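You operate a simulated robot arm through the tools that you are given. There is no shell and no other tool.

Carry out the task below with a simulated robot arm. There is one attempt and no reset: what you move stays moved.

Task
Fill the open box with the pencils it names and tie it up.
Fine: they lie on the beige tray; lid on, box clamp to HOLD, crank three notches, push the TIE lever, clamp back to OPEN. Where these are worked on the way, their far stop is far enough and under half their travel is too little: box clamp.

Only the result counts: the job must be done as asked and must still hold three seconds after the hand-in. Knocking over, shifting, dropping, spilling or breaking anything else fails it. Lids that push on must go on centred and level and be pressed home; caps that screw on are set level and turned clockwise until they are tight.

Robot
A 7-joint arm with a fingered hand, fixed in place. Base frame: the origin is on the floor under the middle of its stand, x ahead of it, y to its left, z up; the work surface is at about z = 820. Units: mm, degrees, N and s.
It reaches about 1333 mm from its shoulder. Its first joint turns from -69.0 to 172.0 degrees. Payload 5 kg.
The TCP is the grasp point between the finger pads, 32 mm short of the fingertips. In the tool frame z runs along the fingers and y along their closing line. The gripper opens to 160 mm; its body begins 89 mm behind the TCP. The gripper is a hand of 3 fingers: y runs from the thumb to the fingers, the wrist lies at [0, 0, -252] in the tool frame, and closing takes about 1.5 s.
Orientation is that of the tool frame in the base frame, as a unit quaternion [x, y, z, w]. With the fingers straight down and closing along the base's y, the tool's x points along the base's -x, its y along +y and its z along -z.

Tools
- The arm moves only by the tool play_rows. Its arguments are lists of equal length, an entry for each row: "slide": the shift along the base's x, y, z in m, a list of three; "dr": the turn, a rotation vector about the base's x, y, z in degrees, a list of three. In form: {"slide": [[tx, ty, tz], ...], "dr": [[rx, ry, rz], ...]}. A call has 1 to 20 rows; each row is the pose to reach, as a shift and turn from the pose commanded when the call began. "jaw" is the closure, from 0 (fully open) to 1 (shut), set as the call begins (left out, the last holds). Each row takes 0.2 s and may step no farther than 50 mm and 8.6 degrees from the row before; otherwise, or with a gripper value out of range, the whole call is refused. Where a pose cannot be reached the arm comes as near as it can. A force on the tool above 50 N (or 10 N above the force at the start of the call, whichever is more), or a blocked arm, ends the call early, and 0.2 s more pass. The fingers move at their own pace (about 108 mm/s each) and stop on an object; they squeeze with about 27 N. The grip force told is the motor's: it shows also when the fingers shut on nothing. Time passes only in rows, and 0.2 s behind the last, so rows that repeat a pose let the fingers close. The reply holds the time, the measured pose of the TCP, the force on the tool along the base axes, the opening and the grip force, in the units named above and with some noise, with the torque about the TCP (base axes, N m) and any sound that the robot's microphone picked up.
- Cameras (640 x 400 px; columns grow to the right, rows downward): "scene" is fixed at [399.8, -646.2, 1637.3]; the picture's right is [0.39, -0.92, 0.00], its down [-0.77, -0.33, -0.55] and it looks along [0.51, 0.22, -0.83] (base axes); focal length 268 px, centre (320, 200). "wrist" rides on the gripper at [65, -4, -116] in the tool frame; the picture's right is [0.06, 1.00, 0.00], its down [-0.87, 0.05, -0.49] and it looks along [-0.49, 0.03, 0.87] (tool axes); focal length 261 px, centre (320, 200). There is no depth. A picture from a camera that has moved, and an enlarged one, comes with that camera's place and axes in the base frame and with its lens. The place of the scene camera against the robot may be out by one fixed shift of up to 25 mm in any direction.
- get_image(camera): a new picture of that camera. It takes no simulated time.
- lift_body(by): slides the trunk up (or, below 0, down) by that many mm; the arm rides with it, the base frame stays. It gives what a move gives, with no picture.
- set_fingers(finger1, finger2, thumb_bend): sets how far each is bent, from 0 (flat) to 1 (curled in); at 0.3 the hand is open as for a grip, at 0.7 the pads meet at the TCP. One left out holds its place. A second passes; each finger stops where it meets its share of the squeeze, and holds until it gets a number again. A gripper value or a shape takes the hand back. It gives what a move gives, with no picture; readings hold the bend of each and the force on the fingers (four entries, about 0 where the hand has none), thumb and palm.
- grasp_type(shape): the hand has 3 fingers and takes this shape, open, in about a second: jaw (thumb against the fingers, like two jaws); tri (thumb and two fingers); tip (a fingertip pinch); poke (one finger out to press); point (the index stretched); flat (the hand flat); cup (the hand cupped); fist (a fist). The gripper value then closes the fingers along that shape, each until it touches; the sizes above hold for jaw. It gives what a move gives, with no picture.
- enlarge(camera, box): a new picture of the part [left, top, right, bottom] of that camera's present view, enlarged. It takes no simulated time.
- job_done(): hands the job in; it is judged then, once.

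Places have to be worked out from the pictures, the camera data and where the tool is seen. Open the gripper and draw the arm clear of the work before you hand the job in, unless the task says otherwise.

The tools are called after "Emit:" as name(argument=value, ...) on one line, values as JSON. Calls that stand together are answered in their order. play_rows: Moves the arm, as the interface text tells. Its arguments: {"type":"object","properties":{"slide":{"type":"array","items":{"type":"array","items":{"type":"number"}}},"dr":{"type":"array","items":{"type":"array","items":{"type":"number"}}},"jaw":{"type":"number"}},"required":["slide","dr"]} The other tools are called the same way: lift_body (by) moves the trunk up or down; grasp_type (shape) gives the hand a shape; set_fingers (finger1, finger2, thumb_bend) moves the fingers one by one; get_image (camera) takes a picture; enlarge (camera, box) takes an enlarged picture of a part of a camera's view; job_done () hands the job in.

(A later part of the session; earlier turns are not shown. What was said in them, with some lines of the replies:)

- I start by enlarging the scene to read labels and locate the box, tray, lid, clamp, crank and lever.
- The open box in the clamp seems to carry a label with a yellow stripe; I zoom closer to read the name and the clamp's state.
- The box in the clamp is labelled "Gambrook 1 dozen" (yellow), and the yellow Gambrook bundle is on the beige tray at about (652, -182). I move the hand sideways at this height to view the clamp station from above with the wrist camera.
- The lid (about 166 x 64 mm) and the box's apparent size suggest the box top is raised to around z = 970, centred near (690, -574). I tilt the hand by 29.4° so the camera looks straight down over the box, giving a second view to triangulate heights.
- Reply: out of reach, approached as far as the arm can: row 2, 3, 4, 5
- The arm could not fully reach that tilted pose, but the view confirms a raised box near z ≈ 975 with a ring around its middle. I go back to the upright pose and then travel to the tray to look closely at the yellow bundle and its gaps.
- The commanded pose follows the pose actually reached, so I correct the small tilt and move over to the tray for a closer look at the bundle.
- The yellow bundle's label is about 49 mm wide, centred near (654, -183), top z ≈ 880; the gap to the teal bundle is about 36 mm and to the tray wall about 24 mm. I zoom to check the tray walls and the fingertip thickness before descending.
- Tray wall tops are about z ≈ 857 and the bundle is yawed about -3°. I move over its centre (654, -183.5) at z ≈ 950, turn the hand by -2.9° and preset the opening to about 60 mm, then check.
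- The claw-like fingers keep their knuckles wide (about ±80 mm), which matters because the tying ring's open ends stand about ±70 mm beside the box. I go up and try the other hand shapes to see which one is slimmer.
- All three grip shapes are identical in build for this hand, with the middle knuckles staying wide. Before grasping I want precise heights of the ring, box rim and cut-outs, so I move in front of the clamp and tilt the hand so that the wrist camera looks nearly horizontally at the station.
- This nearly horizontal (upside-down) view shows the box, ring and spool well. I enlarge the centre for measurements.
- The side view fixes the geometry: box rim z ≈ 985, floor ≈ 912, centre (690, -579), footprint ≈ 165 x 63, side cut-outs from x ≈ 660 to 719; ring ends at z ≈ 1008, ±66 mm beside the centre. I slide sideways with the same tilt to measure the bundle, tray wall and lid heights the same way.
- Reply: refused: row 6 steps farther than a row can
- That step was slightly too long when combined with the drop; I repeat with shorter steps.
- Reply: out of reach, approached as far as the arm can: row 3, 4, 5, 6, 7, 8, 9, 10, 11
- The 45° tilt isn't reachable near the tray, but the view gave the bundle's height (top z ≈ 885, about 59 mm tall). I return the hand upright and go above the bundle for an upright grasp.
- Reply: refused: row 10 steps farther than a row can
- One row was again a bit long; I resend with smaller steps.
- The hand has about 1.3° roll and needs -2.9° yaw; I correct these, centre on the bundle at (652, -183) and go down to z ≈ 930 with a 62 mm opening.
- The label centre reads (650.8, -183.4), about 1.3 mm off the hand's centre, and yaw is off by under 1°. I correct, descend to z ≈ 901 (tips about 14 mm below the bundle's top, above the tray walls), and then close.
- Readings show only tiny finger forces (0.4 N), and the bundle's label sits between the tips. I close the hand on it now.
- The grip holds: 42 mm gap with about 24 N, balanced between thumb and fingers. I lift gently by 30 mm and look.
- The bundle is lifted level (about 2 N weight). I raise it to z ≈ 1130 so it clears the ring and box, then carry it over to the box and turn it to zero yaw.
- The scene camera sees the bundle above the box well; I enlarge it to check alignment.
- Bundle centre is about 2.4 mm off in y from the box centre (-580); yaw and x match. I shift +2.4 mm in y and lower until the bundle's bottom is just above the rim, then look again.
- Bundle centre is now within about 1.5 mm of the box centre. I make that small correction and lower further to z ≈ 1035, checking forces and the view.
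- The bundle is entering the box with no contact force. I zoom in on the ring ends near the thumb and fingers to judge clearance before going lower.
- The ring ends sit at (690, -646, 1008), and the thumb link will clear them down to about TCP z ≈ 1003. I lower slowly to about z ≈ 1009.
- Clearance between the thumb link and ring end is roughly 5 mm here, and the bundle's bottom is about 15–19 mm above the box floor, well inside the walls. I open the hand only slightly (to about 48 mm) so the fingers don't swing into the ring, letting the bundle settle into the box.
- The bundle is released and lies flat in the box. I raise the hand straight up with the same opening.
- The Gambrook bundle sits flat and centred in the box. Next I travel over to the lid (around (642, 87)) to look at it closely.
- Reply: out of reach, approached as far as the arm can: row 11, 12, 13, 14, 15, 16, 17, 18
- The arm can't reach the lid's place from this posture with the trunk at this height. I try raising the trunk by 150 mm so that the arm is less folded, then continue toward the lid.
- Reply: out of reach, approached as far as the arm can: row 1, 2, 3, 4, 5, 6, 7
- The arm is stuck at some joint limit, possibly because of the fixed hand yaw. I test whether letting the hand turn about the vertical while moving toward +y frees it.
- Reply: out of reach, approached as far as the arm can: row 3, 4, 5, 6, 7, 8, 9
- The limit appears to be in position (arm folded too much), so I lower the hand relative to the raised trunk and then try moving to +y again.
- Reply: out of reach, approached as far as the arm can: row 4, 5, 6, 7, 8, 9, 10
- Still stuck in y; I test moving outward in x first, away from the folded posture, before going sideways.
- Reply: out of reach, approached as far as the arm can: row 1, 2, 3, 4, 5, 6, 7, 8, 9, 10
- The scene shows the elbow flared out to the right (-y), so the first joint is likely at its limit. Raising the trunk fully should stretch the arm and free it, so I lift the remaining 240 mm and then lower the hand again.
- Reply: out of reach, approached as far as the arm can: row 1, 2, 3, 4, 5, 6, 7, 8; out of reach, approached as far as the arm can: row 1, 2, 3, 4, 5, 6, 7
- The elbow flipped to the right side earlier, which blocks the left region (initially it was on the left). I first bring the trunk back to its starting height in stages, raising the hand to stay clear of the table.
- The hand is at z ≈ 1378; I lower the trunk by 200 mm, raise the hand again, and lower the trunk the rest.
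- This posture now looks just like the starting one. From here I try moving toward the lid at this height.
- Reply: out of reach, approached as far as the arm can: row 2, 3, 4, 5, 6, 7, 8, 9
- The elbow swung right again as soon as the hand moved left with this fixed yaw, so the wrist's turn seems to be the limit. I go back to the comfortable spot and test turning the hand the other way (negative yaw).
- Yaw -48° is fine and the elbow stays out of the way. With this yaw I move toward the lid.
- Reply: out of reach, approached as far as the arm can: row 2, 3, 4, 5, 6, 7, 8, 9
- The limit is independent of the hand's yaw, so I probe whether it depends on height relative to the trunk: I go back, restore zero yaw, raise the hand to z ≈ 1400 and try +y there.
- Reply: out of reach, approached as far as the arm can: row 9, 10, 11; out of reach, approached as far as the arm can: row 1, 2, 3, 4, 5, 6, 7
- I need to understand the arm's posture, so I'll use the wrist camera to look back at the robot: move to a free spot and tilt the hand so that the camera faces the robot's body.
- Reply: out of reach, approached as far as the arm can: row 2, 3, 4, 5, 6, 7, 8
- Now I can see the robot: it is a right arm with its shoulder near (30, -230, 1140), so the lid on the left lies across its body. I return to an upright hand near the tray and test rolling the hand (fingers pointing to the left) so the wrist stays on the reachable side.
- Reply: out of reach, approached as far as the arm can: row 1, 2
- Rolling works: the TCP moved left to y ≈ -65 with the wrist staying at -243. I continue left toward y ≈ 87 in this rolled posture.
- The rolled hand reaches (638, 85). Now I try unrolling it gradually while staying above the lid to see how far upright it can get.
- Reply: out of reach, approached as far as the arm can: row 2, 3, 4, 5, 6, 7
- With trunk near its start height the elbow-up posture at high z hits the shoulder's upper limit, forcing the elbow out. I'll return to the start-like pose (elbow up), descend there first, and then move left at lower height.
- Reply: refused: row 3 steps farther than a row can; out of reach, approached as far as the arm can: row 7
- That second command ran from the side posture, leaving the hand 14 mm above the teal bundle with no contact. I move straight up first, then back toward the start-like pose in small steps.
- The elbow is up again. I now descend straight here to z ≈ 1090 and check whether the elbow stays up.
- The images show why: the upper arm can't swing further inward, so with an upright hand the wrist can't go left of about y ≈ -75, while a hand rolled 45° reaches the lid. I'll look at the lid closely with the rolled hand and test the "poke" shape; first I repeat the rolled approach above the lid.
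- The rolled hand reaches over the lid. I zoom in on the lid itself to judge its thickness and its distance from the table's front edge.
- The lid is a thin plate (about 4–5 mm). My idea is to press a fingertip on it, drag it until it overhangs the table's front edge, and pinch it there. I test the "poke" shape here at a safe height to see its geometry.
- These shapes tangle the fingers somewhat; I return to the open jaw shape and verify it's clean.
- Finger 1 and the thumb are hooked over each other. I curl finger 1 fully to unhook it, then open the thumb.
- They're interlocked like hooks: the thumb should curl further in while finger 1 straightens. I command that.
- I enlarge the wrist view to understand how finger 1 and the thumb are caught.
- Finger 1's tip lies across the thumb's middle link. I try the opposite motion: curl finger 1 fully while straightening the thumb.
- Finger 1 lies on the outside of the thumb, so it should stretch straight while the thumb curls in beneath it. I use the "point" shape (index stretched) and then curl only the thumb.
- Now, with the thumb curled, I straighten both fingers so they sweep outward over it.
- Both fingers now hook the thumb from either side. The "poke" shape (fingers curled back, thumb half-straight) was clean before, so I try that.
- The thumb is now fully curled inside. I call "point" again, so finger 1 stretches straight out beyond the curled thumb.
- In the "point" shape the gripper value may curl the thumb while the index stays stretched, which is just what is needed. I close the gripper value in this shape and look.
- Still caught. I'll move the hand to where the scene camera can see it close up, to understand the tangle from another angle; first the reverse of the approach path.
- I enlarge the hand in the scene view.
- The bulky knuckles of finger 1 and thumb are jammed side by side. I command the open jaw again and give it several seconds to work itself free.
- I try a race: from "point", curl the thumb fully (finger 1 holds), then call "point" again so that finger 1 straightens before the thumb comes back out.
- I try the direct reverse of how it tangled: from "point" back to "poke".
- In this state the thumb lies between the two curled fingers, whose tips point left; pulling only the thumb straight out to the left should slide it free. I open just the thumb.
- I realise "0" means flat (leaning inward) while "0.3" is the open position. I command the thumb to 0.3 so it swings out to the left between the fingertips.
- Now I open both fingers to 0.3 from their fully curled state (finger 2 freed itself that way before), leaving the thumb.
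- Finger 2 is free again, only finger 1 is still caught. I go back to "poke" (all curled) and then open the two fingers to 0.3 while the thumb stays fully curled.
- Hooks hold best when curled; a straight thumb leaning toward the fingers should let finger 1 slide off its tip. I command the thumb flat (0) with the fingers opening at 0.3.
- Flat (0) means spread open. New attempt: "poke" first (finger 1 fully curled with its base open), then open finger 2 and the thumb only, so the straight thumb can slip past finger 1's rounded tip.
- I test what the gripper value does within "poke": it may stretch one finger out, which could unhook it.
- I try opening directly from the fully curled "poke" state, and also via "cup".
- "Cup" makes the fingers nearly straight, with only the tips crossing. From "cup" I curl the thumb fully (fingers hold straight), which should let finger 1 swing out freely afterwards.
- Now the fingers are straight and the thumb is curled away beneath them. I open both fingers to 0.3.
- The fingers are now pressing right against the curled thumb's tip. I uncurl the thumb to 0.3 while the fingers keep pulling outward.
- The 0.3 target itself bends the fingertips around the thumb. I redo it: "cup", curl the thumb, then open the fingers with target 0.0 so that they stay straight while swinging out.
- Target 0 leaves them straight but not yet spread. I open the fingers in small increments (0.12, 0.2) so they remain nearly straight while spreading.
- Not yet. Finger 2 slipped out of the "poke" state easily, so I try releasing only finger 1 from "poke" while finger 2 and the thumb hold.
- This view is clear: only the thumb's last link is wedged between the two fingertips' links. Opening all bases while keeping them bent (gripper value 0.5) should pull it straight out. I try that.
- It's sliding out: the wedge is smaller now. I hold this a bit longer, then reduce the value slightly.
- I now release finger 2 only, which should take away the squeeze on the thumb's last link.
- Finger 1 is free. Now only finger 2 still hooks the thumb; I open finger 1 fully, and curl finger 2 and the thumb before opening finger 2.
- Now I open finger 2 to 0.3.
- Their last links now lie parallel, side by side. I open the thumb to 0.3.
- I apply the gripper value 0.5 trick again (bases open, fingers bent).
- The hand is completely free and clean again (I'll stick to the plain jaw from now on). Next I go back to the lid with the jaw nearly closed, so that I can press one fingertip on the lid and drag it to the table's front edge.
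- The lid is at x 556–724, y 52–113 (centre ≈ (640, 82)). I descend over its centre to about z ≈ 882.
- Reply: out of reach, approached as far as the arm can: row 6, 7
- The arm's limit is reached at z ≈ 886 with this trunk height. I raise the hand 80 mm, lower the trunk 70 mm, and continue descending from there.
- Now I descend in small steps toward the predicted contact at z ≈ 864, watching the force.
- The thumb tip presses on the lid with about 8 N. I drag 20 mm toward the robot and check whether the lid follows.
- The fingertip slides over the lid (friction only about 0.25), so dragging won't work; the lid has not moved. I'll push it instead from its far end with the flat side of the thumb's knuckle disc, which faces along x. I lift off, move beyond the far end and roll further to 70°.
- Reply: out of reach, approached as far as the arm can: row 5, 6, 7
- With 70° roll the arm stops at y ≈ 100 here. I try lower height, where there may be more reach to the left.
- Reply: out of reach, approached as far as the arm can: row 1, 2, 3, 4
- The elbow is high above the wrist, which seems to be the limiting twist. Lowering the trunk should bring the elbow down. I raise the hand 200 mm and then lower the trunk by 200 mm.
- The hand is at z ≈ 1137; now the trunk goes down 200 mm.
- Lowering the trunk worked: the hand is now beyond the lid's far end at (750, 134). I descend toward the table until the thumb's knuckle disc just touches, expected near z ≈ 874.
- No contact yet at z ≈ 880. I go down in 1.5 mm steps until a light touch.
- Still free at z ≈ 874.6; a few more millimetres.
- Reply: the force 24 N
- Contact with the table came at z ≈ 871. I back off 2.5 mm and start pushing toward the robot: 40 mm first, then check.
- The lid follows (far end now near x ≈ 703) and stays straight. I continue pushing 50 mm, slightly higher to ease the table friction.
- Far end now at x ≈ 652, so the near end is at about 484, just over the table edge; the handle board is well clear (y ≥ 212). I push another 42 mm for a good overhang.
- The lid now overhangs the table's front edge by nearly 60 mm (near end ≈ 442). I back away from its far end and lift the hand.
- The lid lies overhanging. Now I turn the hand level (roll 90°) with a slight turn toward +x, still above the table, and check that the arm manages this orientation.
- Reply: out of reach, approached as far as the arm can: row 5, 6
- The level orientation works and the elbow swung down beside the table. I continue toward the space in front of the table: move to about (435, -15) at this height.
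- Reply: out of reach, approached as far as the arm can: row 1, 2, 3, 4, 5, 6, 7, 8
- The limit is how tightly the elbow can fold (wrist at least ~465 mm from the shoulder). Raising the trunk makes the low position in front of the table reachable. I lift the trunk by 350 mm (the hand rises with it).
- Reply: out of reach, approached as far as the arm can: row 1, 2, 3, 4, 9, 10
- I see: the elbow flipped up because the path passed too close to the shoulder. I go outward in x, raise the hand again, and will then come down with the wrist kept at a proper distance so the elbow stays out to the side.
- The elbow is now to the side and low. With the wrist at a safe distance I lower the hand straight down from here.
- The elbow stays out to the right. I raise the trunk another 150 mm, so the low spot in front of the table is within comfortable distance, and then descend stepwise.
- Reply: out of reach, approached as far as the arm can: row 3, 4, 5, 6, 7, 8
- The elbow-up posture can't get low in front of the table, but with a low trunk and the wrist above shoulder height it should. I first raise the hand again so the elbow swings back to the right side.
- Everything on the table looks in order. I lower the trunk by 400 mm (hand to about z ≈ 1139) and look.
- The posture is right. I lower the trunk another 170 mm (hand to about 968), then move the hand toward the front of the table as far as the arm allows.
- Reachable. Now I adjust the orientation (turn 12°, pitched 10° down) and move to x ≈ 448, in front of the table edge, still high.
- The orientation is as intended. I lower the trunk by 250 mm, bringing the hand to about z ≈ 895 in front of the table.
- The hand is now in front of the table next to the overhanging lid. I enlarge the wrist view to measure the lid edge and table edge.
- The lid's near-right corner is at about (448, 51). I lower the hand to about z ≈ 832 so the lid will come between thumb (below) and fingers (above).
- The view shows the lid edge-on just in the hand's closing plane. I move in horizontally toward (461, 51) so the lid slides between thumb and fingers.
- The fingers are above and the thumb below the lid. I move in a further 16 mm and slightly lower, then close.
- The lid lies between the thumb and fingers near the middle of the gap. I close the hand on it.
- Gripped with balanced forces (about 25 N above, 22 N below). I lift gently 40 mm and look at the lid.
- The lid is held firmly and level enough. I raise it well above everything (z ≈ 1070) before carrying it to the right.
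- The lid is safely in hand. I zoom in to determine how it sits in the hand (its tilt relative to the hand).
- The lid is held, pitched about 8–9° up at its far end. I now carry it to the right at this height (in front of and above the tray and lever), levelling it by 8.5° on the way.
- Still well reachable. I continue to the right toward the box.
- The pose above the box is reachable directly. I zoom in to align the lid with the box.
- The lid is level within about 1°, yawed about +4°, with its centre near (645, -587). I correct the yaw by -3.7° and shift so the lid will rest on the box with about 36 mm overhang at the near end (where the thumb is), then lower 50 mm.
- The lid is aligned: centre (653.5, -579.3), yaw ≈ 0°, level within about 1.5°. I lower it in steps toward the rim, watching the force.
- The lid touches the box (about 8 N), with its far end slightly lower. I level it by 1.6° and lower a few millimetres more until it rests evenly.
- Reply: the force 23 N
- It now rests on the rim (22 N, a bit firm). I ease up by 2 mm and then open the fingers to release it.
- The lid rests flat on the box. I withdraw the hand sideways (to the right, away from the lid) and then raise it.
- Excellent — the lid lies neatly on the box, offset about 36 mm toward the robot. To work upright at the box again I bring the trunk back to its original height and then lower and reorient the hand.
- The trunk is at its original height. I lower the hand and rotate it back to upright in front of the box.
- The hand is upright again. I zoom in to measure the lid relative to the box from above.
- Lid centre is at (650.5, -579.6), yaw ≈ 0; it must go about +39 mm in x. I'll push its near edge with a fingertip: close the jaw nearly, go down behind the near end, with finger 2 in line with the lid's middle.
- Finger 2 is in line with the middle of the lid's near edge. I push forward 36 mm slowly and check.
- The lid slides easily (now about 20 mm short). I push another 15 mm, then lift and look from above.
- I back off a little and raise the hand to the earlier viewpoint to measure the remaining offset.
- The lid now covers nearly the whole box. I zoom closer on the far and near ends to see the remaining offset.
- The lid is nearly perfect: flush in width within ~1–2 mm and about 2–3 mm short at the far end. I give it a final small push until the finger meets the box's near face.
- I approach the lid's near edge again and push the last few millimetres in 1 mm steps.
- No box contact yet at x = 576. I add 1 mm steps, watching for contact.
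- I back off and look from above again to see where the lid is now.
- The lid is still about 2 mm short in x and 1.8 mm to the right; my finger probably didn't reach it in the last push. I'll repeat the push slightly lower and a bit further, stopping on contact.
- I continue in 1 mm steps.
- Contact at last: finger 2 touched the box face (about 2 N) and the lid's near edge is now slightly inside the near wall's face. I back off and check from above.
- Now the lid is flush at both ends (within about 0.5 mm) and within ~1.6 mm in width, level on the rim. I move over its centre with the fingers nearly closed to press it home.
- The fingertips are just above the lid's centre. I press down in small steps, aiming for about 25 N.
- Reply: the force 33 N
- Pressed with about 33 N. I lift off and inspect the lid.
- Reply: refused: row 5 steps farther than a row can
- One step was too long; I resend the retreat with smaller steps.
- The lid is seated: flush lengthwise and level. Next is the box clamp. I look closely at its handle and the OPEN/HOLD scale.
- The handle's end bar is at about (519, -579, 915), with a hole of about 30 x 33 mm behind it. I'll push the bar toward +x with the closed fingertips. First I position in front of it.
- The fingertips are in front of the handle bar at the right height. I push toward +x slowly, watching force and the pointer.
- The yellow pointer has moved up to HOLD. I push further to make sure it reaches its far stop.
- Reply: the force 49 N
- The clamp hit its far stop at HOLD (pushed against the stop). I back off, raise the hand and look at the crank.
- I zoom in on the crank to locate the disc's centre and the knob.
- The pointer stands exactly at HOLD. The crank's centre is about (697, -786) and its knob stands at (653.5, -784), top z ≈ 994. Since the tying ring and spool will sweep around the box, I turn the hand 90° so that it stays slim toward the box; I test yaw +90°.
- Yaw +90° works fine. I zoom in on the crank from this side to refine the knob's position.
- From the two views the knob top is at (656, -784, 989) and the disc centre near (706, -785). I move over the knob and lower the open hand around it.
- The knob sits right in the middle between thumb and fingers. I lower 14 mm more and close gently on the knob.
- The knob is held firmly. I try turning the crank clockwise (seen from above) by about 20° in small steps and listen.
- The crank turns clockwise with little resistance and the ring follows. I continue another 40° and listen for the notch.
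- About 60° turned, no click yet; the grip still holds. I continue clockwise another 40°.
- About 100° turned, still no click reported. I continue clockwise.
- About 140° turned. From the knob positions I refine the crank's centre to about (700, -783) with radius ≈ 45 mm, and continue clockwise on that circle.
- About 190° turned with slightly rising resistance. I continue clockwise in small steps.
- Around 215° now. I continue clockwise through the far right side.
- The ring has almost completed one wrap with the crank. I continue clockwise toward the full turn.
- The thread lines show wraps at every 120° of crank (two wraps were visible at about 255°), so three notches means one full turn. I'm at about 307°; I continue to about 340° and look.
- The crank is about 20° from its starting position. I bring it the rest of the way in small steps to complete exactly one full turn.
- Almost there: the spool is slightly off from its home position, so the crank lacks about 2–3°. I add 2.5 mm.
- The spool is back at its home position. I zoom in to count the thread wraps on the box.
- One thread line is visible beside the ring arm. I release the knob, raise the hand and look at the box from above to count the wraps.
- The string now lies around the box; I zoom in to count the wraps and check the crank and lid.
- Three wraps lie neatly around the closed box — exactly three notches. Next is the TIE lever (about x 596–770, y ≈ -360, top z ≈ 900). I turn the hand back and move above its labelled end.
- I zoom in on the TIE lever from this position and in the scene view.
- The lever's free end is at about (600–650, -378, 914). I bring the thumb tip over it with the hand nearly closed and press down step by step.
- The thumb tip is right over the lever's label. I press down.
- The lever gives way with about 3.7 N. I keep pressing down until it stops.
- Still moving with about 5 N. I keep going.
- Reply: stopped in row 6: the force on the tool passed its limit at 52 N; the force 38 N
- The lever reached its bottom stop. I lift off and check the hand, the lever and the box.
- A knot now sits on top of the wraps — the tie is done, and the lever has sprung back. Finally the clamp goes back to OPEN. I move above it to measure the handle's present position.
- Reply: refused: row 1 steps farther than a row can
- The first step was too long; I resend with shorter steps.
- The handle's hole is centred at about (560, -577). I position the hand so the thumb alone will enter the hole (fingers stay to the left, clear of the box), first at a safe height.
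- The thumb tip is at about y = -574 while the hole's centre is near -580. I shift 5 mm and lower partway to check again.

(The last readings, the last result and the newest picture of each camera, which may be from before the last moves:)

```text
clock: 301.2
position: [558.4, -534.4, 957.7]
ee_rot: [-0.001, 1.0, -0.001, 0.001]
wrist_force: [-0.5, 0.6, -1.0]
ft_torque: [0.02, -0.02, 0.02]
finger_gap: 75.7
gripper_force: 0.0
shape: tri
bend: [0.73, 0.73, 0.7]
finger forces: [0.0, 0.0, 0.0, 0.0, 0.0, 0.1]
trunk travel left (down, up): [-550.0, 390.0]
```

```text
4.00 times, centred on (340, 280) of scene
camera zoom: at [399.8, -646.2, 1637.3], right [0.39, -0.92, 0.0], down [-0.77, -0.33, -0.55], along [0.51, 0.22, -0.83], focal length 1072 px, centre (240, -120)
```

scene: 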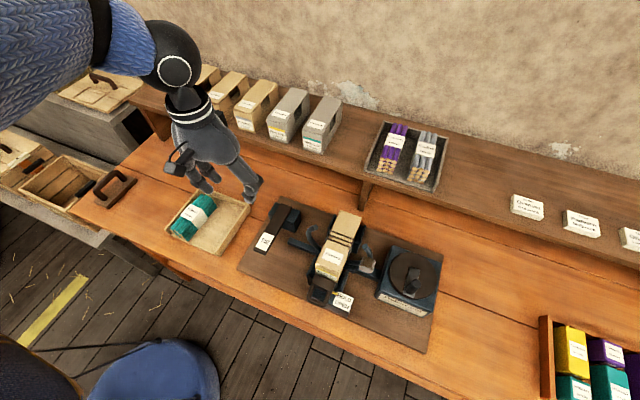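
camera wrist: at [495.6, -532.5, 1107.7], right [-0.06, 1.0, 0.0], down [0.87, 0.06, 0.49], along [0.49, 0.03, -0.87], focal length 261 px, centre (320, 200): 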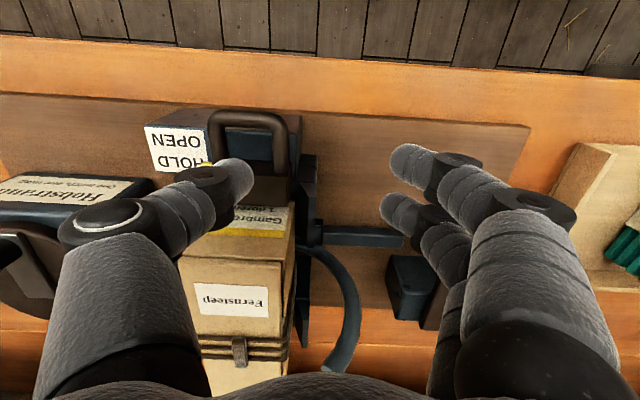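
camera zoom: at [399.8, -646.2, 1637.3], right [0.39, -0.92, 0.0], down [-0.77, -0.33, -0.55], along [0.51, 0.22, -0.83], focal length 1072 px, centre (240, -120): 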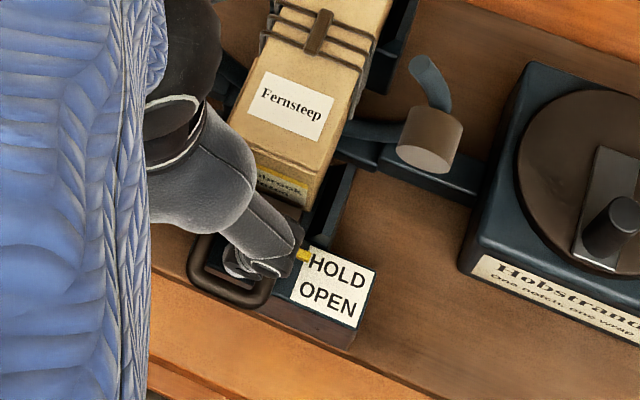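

The thumb tip is centred over the hole. I lower it into the hole in small steps.

Emit:
play_rows(slide=[[0, 0, -0.008], [0, 0, -0.016], [0, 0, -0.024], [0, 0, -0.032], [0, 0, -0.036]], dr=[[0, 0, 0], [0, 0, 0], [0, 0, 0], [0, 0, 0], [0, 0, 0]])

Emit:
enlarge(camera="wrist", box=[160, 100, 340, 250])

Emit:
enlarge(camera="scene", box=[280, 230, 400, 330])

```text
clock: 302.1
position: [560.2, -532.9, 940.6]
ee_rot: [0.0, 1.0, -0.005, 0.006]
wrist_force: [-7.5, 3.2, 41.7]
ft_torque: [-2.32, 0.46, -0.42]
finger_gap: 75.0
gripper_force: 0.0
shape: tri
bend: [0.73, 0.73, 0.7]
finger forces: [0.0, 0.0, 0.0, 0.0, 46.4, 0.1]
trunk travel left (down, up): [-550.0, 390.0]
stopped in row 4: the force on the tool passed its limit at 60 N (the readings are from after the stop); the commanded pose is now the measured one
```

```text
2.67 times, centred on (250, 175) of wrist
camera zoom: at [493.3, -535.5, 1054.5], right [-0.06, 1.0, -0.01], down [0.86, 0.06, 0.5], along [0.5, 0.02, -0.86], focal length 695 px, centre (507, 267)
```

zoom: 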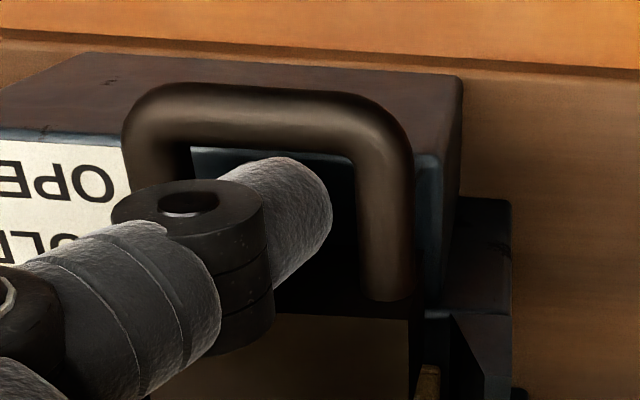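

```text
4.00 times, centred on (340, 280) of scene
camera zoom: at [399.8, -646.2, 1637.3], right [0.39, -0.92, 0.0], down [-0.77, -0.33, -0.55], along [0.51, 0.22, -0.83], focal length 1072 px, centre (240, -120)
```

zoom: 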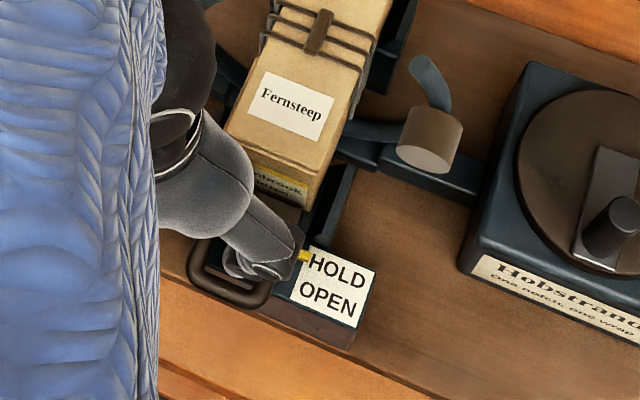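

The thumb tip reached the base below the loop, so it is inside the hole. I ease up 4 mm and pull the handle toward the robot.

Emit:
play_rows(slide=[[0, 0, 0.002], [0, 0, 0.005], [-0.004, 0, 0.005], [-0.008, 0, 0.005], [-0.012, 0, 0.005], [-0.016, 0, 0.005], [-0.02, 0, 0.005]], dr=[[0, 0, 0], [0, 0, 0], [0, 0, 0], [0, 0, 0], [0, 0, 0], [0, 0, 0], [0, 0, 0]])

Emit:
enlarge(camera="wrist", box=[160, 100, 340, 250])

Emit:
enlarge(camera="scene", box=[280, 230, 400, 330])

```text
clock: 303.7
position: [538.3, -534.2, 939.2]
ee_rot: [0.001, 1.0, -0.002, 0.004]
wrist_force: [-0.4, 2.3, 0.1]
ft_torque: [0.05, -0.05, -0.01]
finger_gap: 73.6
gripper_force: 0.0
shape: tri
bend: [0.73, 0.73, 0.7]
finger forces: [0.1, 0.0, 0.0, 0.1, 1.8, 0.0]
trunk travel left (down, up): [-550.0, 390.0]
```

```text
2.67 times, centred on (250, 175) of wrist
camera zoom: at [473.1, -536.7, 1054.9], right [-0.06, 1.0, -0.01], down [0.87, 0.06, 0.5], along [0.5, 0.03, -0.87], focal length 695 px, centre (507, 267)
```

zoom: 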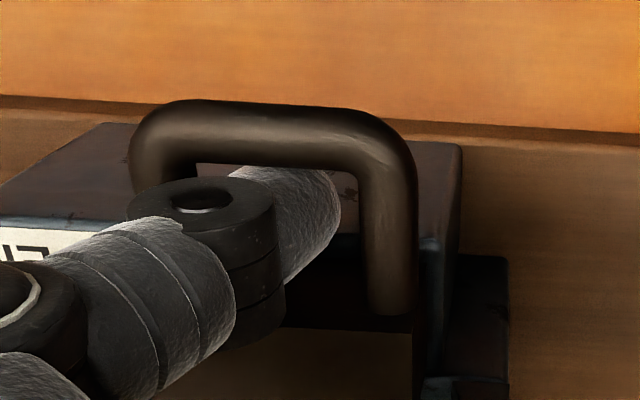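

```text
4.00 times, centred on (340, 280) of scene
camera zoom: at [399.8, -646.2, 1637.3], right [0.39, -0.92, 0.0], down [-0.77, -0.33, -0.55], along [0.51, 0.22, -0.83], focal length 1072 px, centre (240, -120)
```

zoom: 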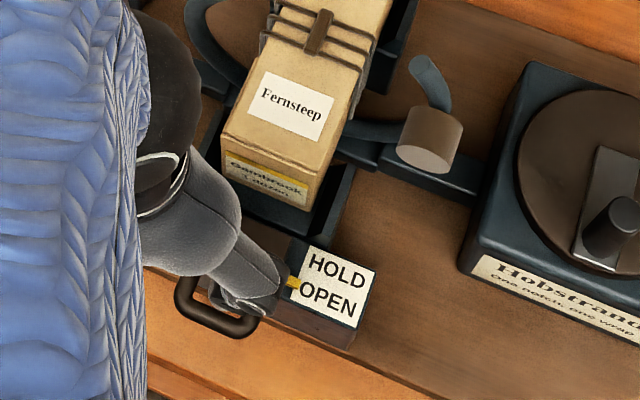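

The handle follows; the pointer is approaching OPEN. I keep pulling to its stop.

Emit:
play_rows(slide=[[-0.003, 0, 0.001], [-0.006, 0, 0.001], [-0.009, 0, 0.001], [-0.012, 0, 0.001]], dr=[[0, 0, 0], [0, 0, 0], [0, 0, 0], [0, 0, 0]])

Emit:
enlarge(camera="scene", box=[280, 230, 400, 330])

```text
clock: 304.7
position: [534.6, -533.1, 941.7]
ee_rot: [-0.001, 1.0, -0.002, 0.006]
wrist_force: [47.2, 3.5, 2.0]
ft_torque: [-0.03, -0.61, 2.37]
finger_gap: 73.6
gripper_force: 0.0
shape: tri
bend: [0.73, 0.73, 0.7]
finger forces: [0.1, 0.0, 0.0, 0.1, 48.4, 0.0]
trunk travel left (down, up): [-550.0, 390.0]
```

```text
4.00 times, centred on (340, 280) of scene
camera zoom: at [399.8, -646.2, 1637.3], right [0.39, -0.92, 0.0], down [-0.77, -0.33, -0.55], along [0.51, 0.22, -0.83], focal length 1072 px, centre (240, -120)
```

zoom: 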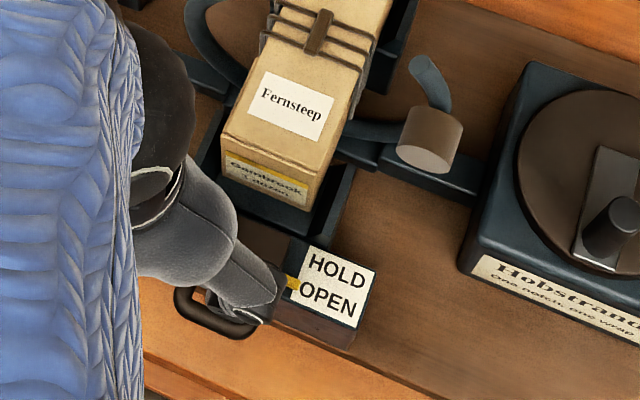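

The clamp is at its OPEN stop. I relax the pull, lift the thumb straight out of the loop and raise the hand.

Emit:
play_rows(slide=[[0.005, 0, 0], [0.01, 0, 0], [0.012, 0, 0.005], [0.012, 0, 0.03], [0.012, 0, 0.07], [0.012, 0, 0.11], [0.012, 0, 0.15], [0.0, 0, 0.19], [-0.01, 0, 0.23]], dr=[[0, 0, 0], [0, 0, 0], [0, 0, 0], [0, 0, 0], [0, 0, 0], [0, 0, 0], [0, 0, 0], [0, 0, 0], [0, 0, 0]])

Emit:
get_image(camera="wrist")

Emit:
enlarge(camera="scene", box=[280, 230, 400, 330])

```text
clock: 306.7
position: [518.6, -532.3, 1173.7]
ee_rot: [-0.001, 1.0, -0.004, 0.004]
wrist_force: [0.9, 0.7, 0.4]
ft_torque: [0.01, -0.02, 0.0]
finger_gap: 75.8
gripper_force: 0.2
shape: tri
bend: [0.73, 0.73, 0.7]
finger forces: [0.0, 0.0, 0.0, 0.0, 0.0, 0.1]
trunk travel left (down, up): [-550.0, 390.0]
```

```text
taken
camera wrist: at [453.5, -535.3, 1288.9], right [-0.06, 1.0, -0.01], down [0.87, 0.06, 0.5], along [0.5, 0.02, -0.87], focal length 261 px, centre (320, 200)
```

wrist: 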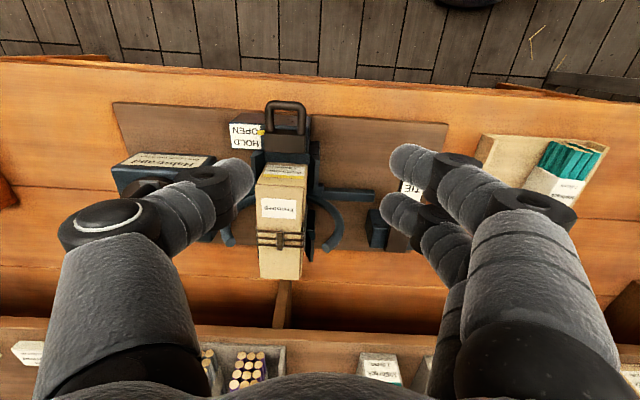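

```text
4.00 times, centred on (340, 280) of scene
camera zoom: at [399.8, -646.2, 1637.3], right [0.39, -0.92, 0.0], down [-0.77, -0.33, -0.55], along [0.51, 0.22, -0.83], focal length 1072 px, centre (240, -120)
```

zoom: 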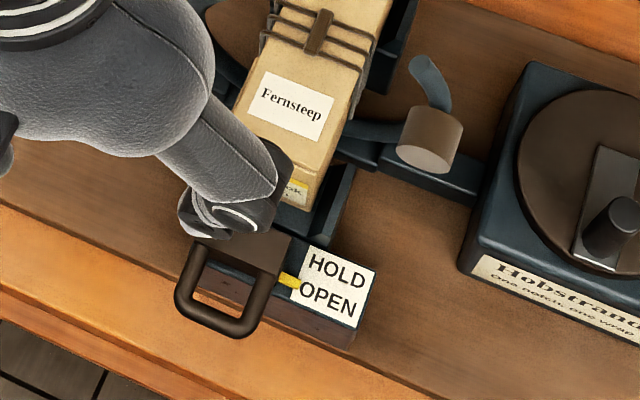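

The pointer is back at OPEN, the same as at the start. I open the hand fully and draw the arm clear, back toward the starting pose, then check the whole scene.

Emit:
play_rows(slide=[[0.01, 0.02, 0.03], [0.02, 0.055, 0.05], [0.03, 0.09, 0.05], [0.04, 0.13, 0.05], [0.05, 0.17, 0.05], [0.06, 0.21, 0.05], [0.08, 0.25, 0.05], [0.1, 0.29, 0.05], [0.12, 0.33, 0.05], [0.12, 0.335, 0.05]], dr=[[0, 0, 0], [0, 0, 0], [0, 0, 0], [0, 0, 0], [0, 0, 0], [0, 0, 0], [0, 0, 0], [0, 0, 0], [0, 0, 0], [0, 0, 0]], jaw=0)

Emit:
get_image(camera="scene")

Emit:
enlarge(camera="scene", box=[290, 195, 400, 315])

Emit:
get_image(camera="wrist")

```text
clock: 308.9
position: [636.5, -198.4, 1222.0]
ee_rot: [0.001, 1.0, -0.003, 0.004]
wrist_force: [0.8, -0.3, 0.6]
ft_torque: [0.02, 0.0, 0.04]
finger_gap: 152.1
gripper_force: 0.2
shape: jaw
bend: [0.4, 0.4, 0.37]
finger forces: [0.0, 0.0, 0.1, 0.2, 0.0, 0.1]
trunk travel left (down, up): [-550.0, 390.0]
```

```text
taken
```

scene: 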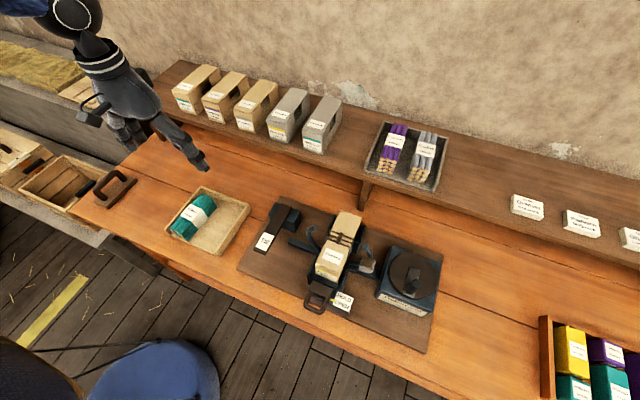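

```text
3.33 times, centred on (345, 255) of scene
camera zoom: at [399.8, -646.2, 1637.3], right [0.39, -0.92, 0.0], down [-0.77, -0.33, -0.55], along [0.51, 0.22, -0.83], focal length 893 px, centre (237, 17)
```

zoom: 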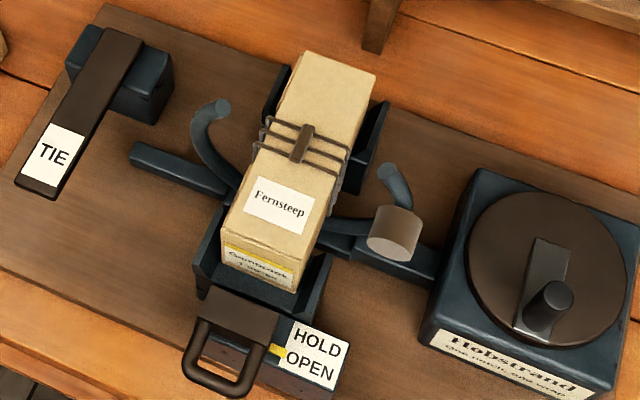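

```text
taken
camera wrist: at [570.6, -201.8, 1336.0], right [-0.06, 1.0, -0.01], down [0.86, 0.06, 0.5], along [0.5, 0.03, -0.87], focal length 261 px, centre (320, 200)
```

wrist: 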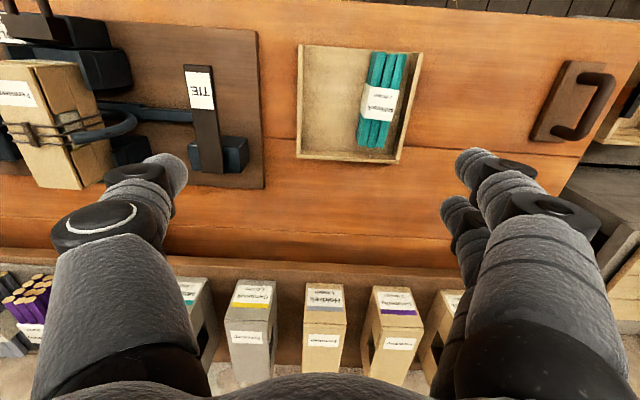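

Everything looks as asked: Gambrook bundle in the box, lid on and flush, three wraps with the knot, crank at home, lever back up, clamp at OPEN, and the other items (teal bundle, tray, boxes, handle board) unmoved. The hand is open and clear, so I hand the job in.

Emit:
job_done()

```text
The job is handed in.
```

The job is handed in. The judging has not come back, so this is what the last pictures show:

- **Contents:** the box is labelled Gambrook, 1 dozen. I put the yellow Gambrook bundle from the beige tray into it, and it lay flat. It dropped the last 15–20 mm into the box, because the tying ring kept the hand from going lower.
- **Lid:** it sits level and flush at both ends, about 1.6 mm off centre across the width. I pressed it down with about 33 N.
- **Tie:** I turned the crank one full turn. No notch clicks were reported, so I counted three wraps on the box instead. I pressed the TIE lever to its stop, and a knot appeared on top.
- **Clamp:** it was at HOLD against its far stop during the tying. It is now back at OPEN with the pointer where it started.

The lid lay too far left for the arm to grip upright. I pushed it to overhang the table's front edge, pinched it there and carried it to the box.

The teal bundle, tray, shelf boxes and handle board looked unmoved in the final pictures. The hand is open and clear of the work.
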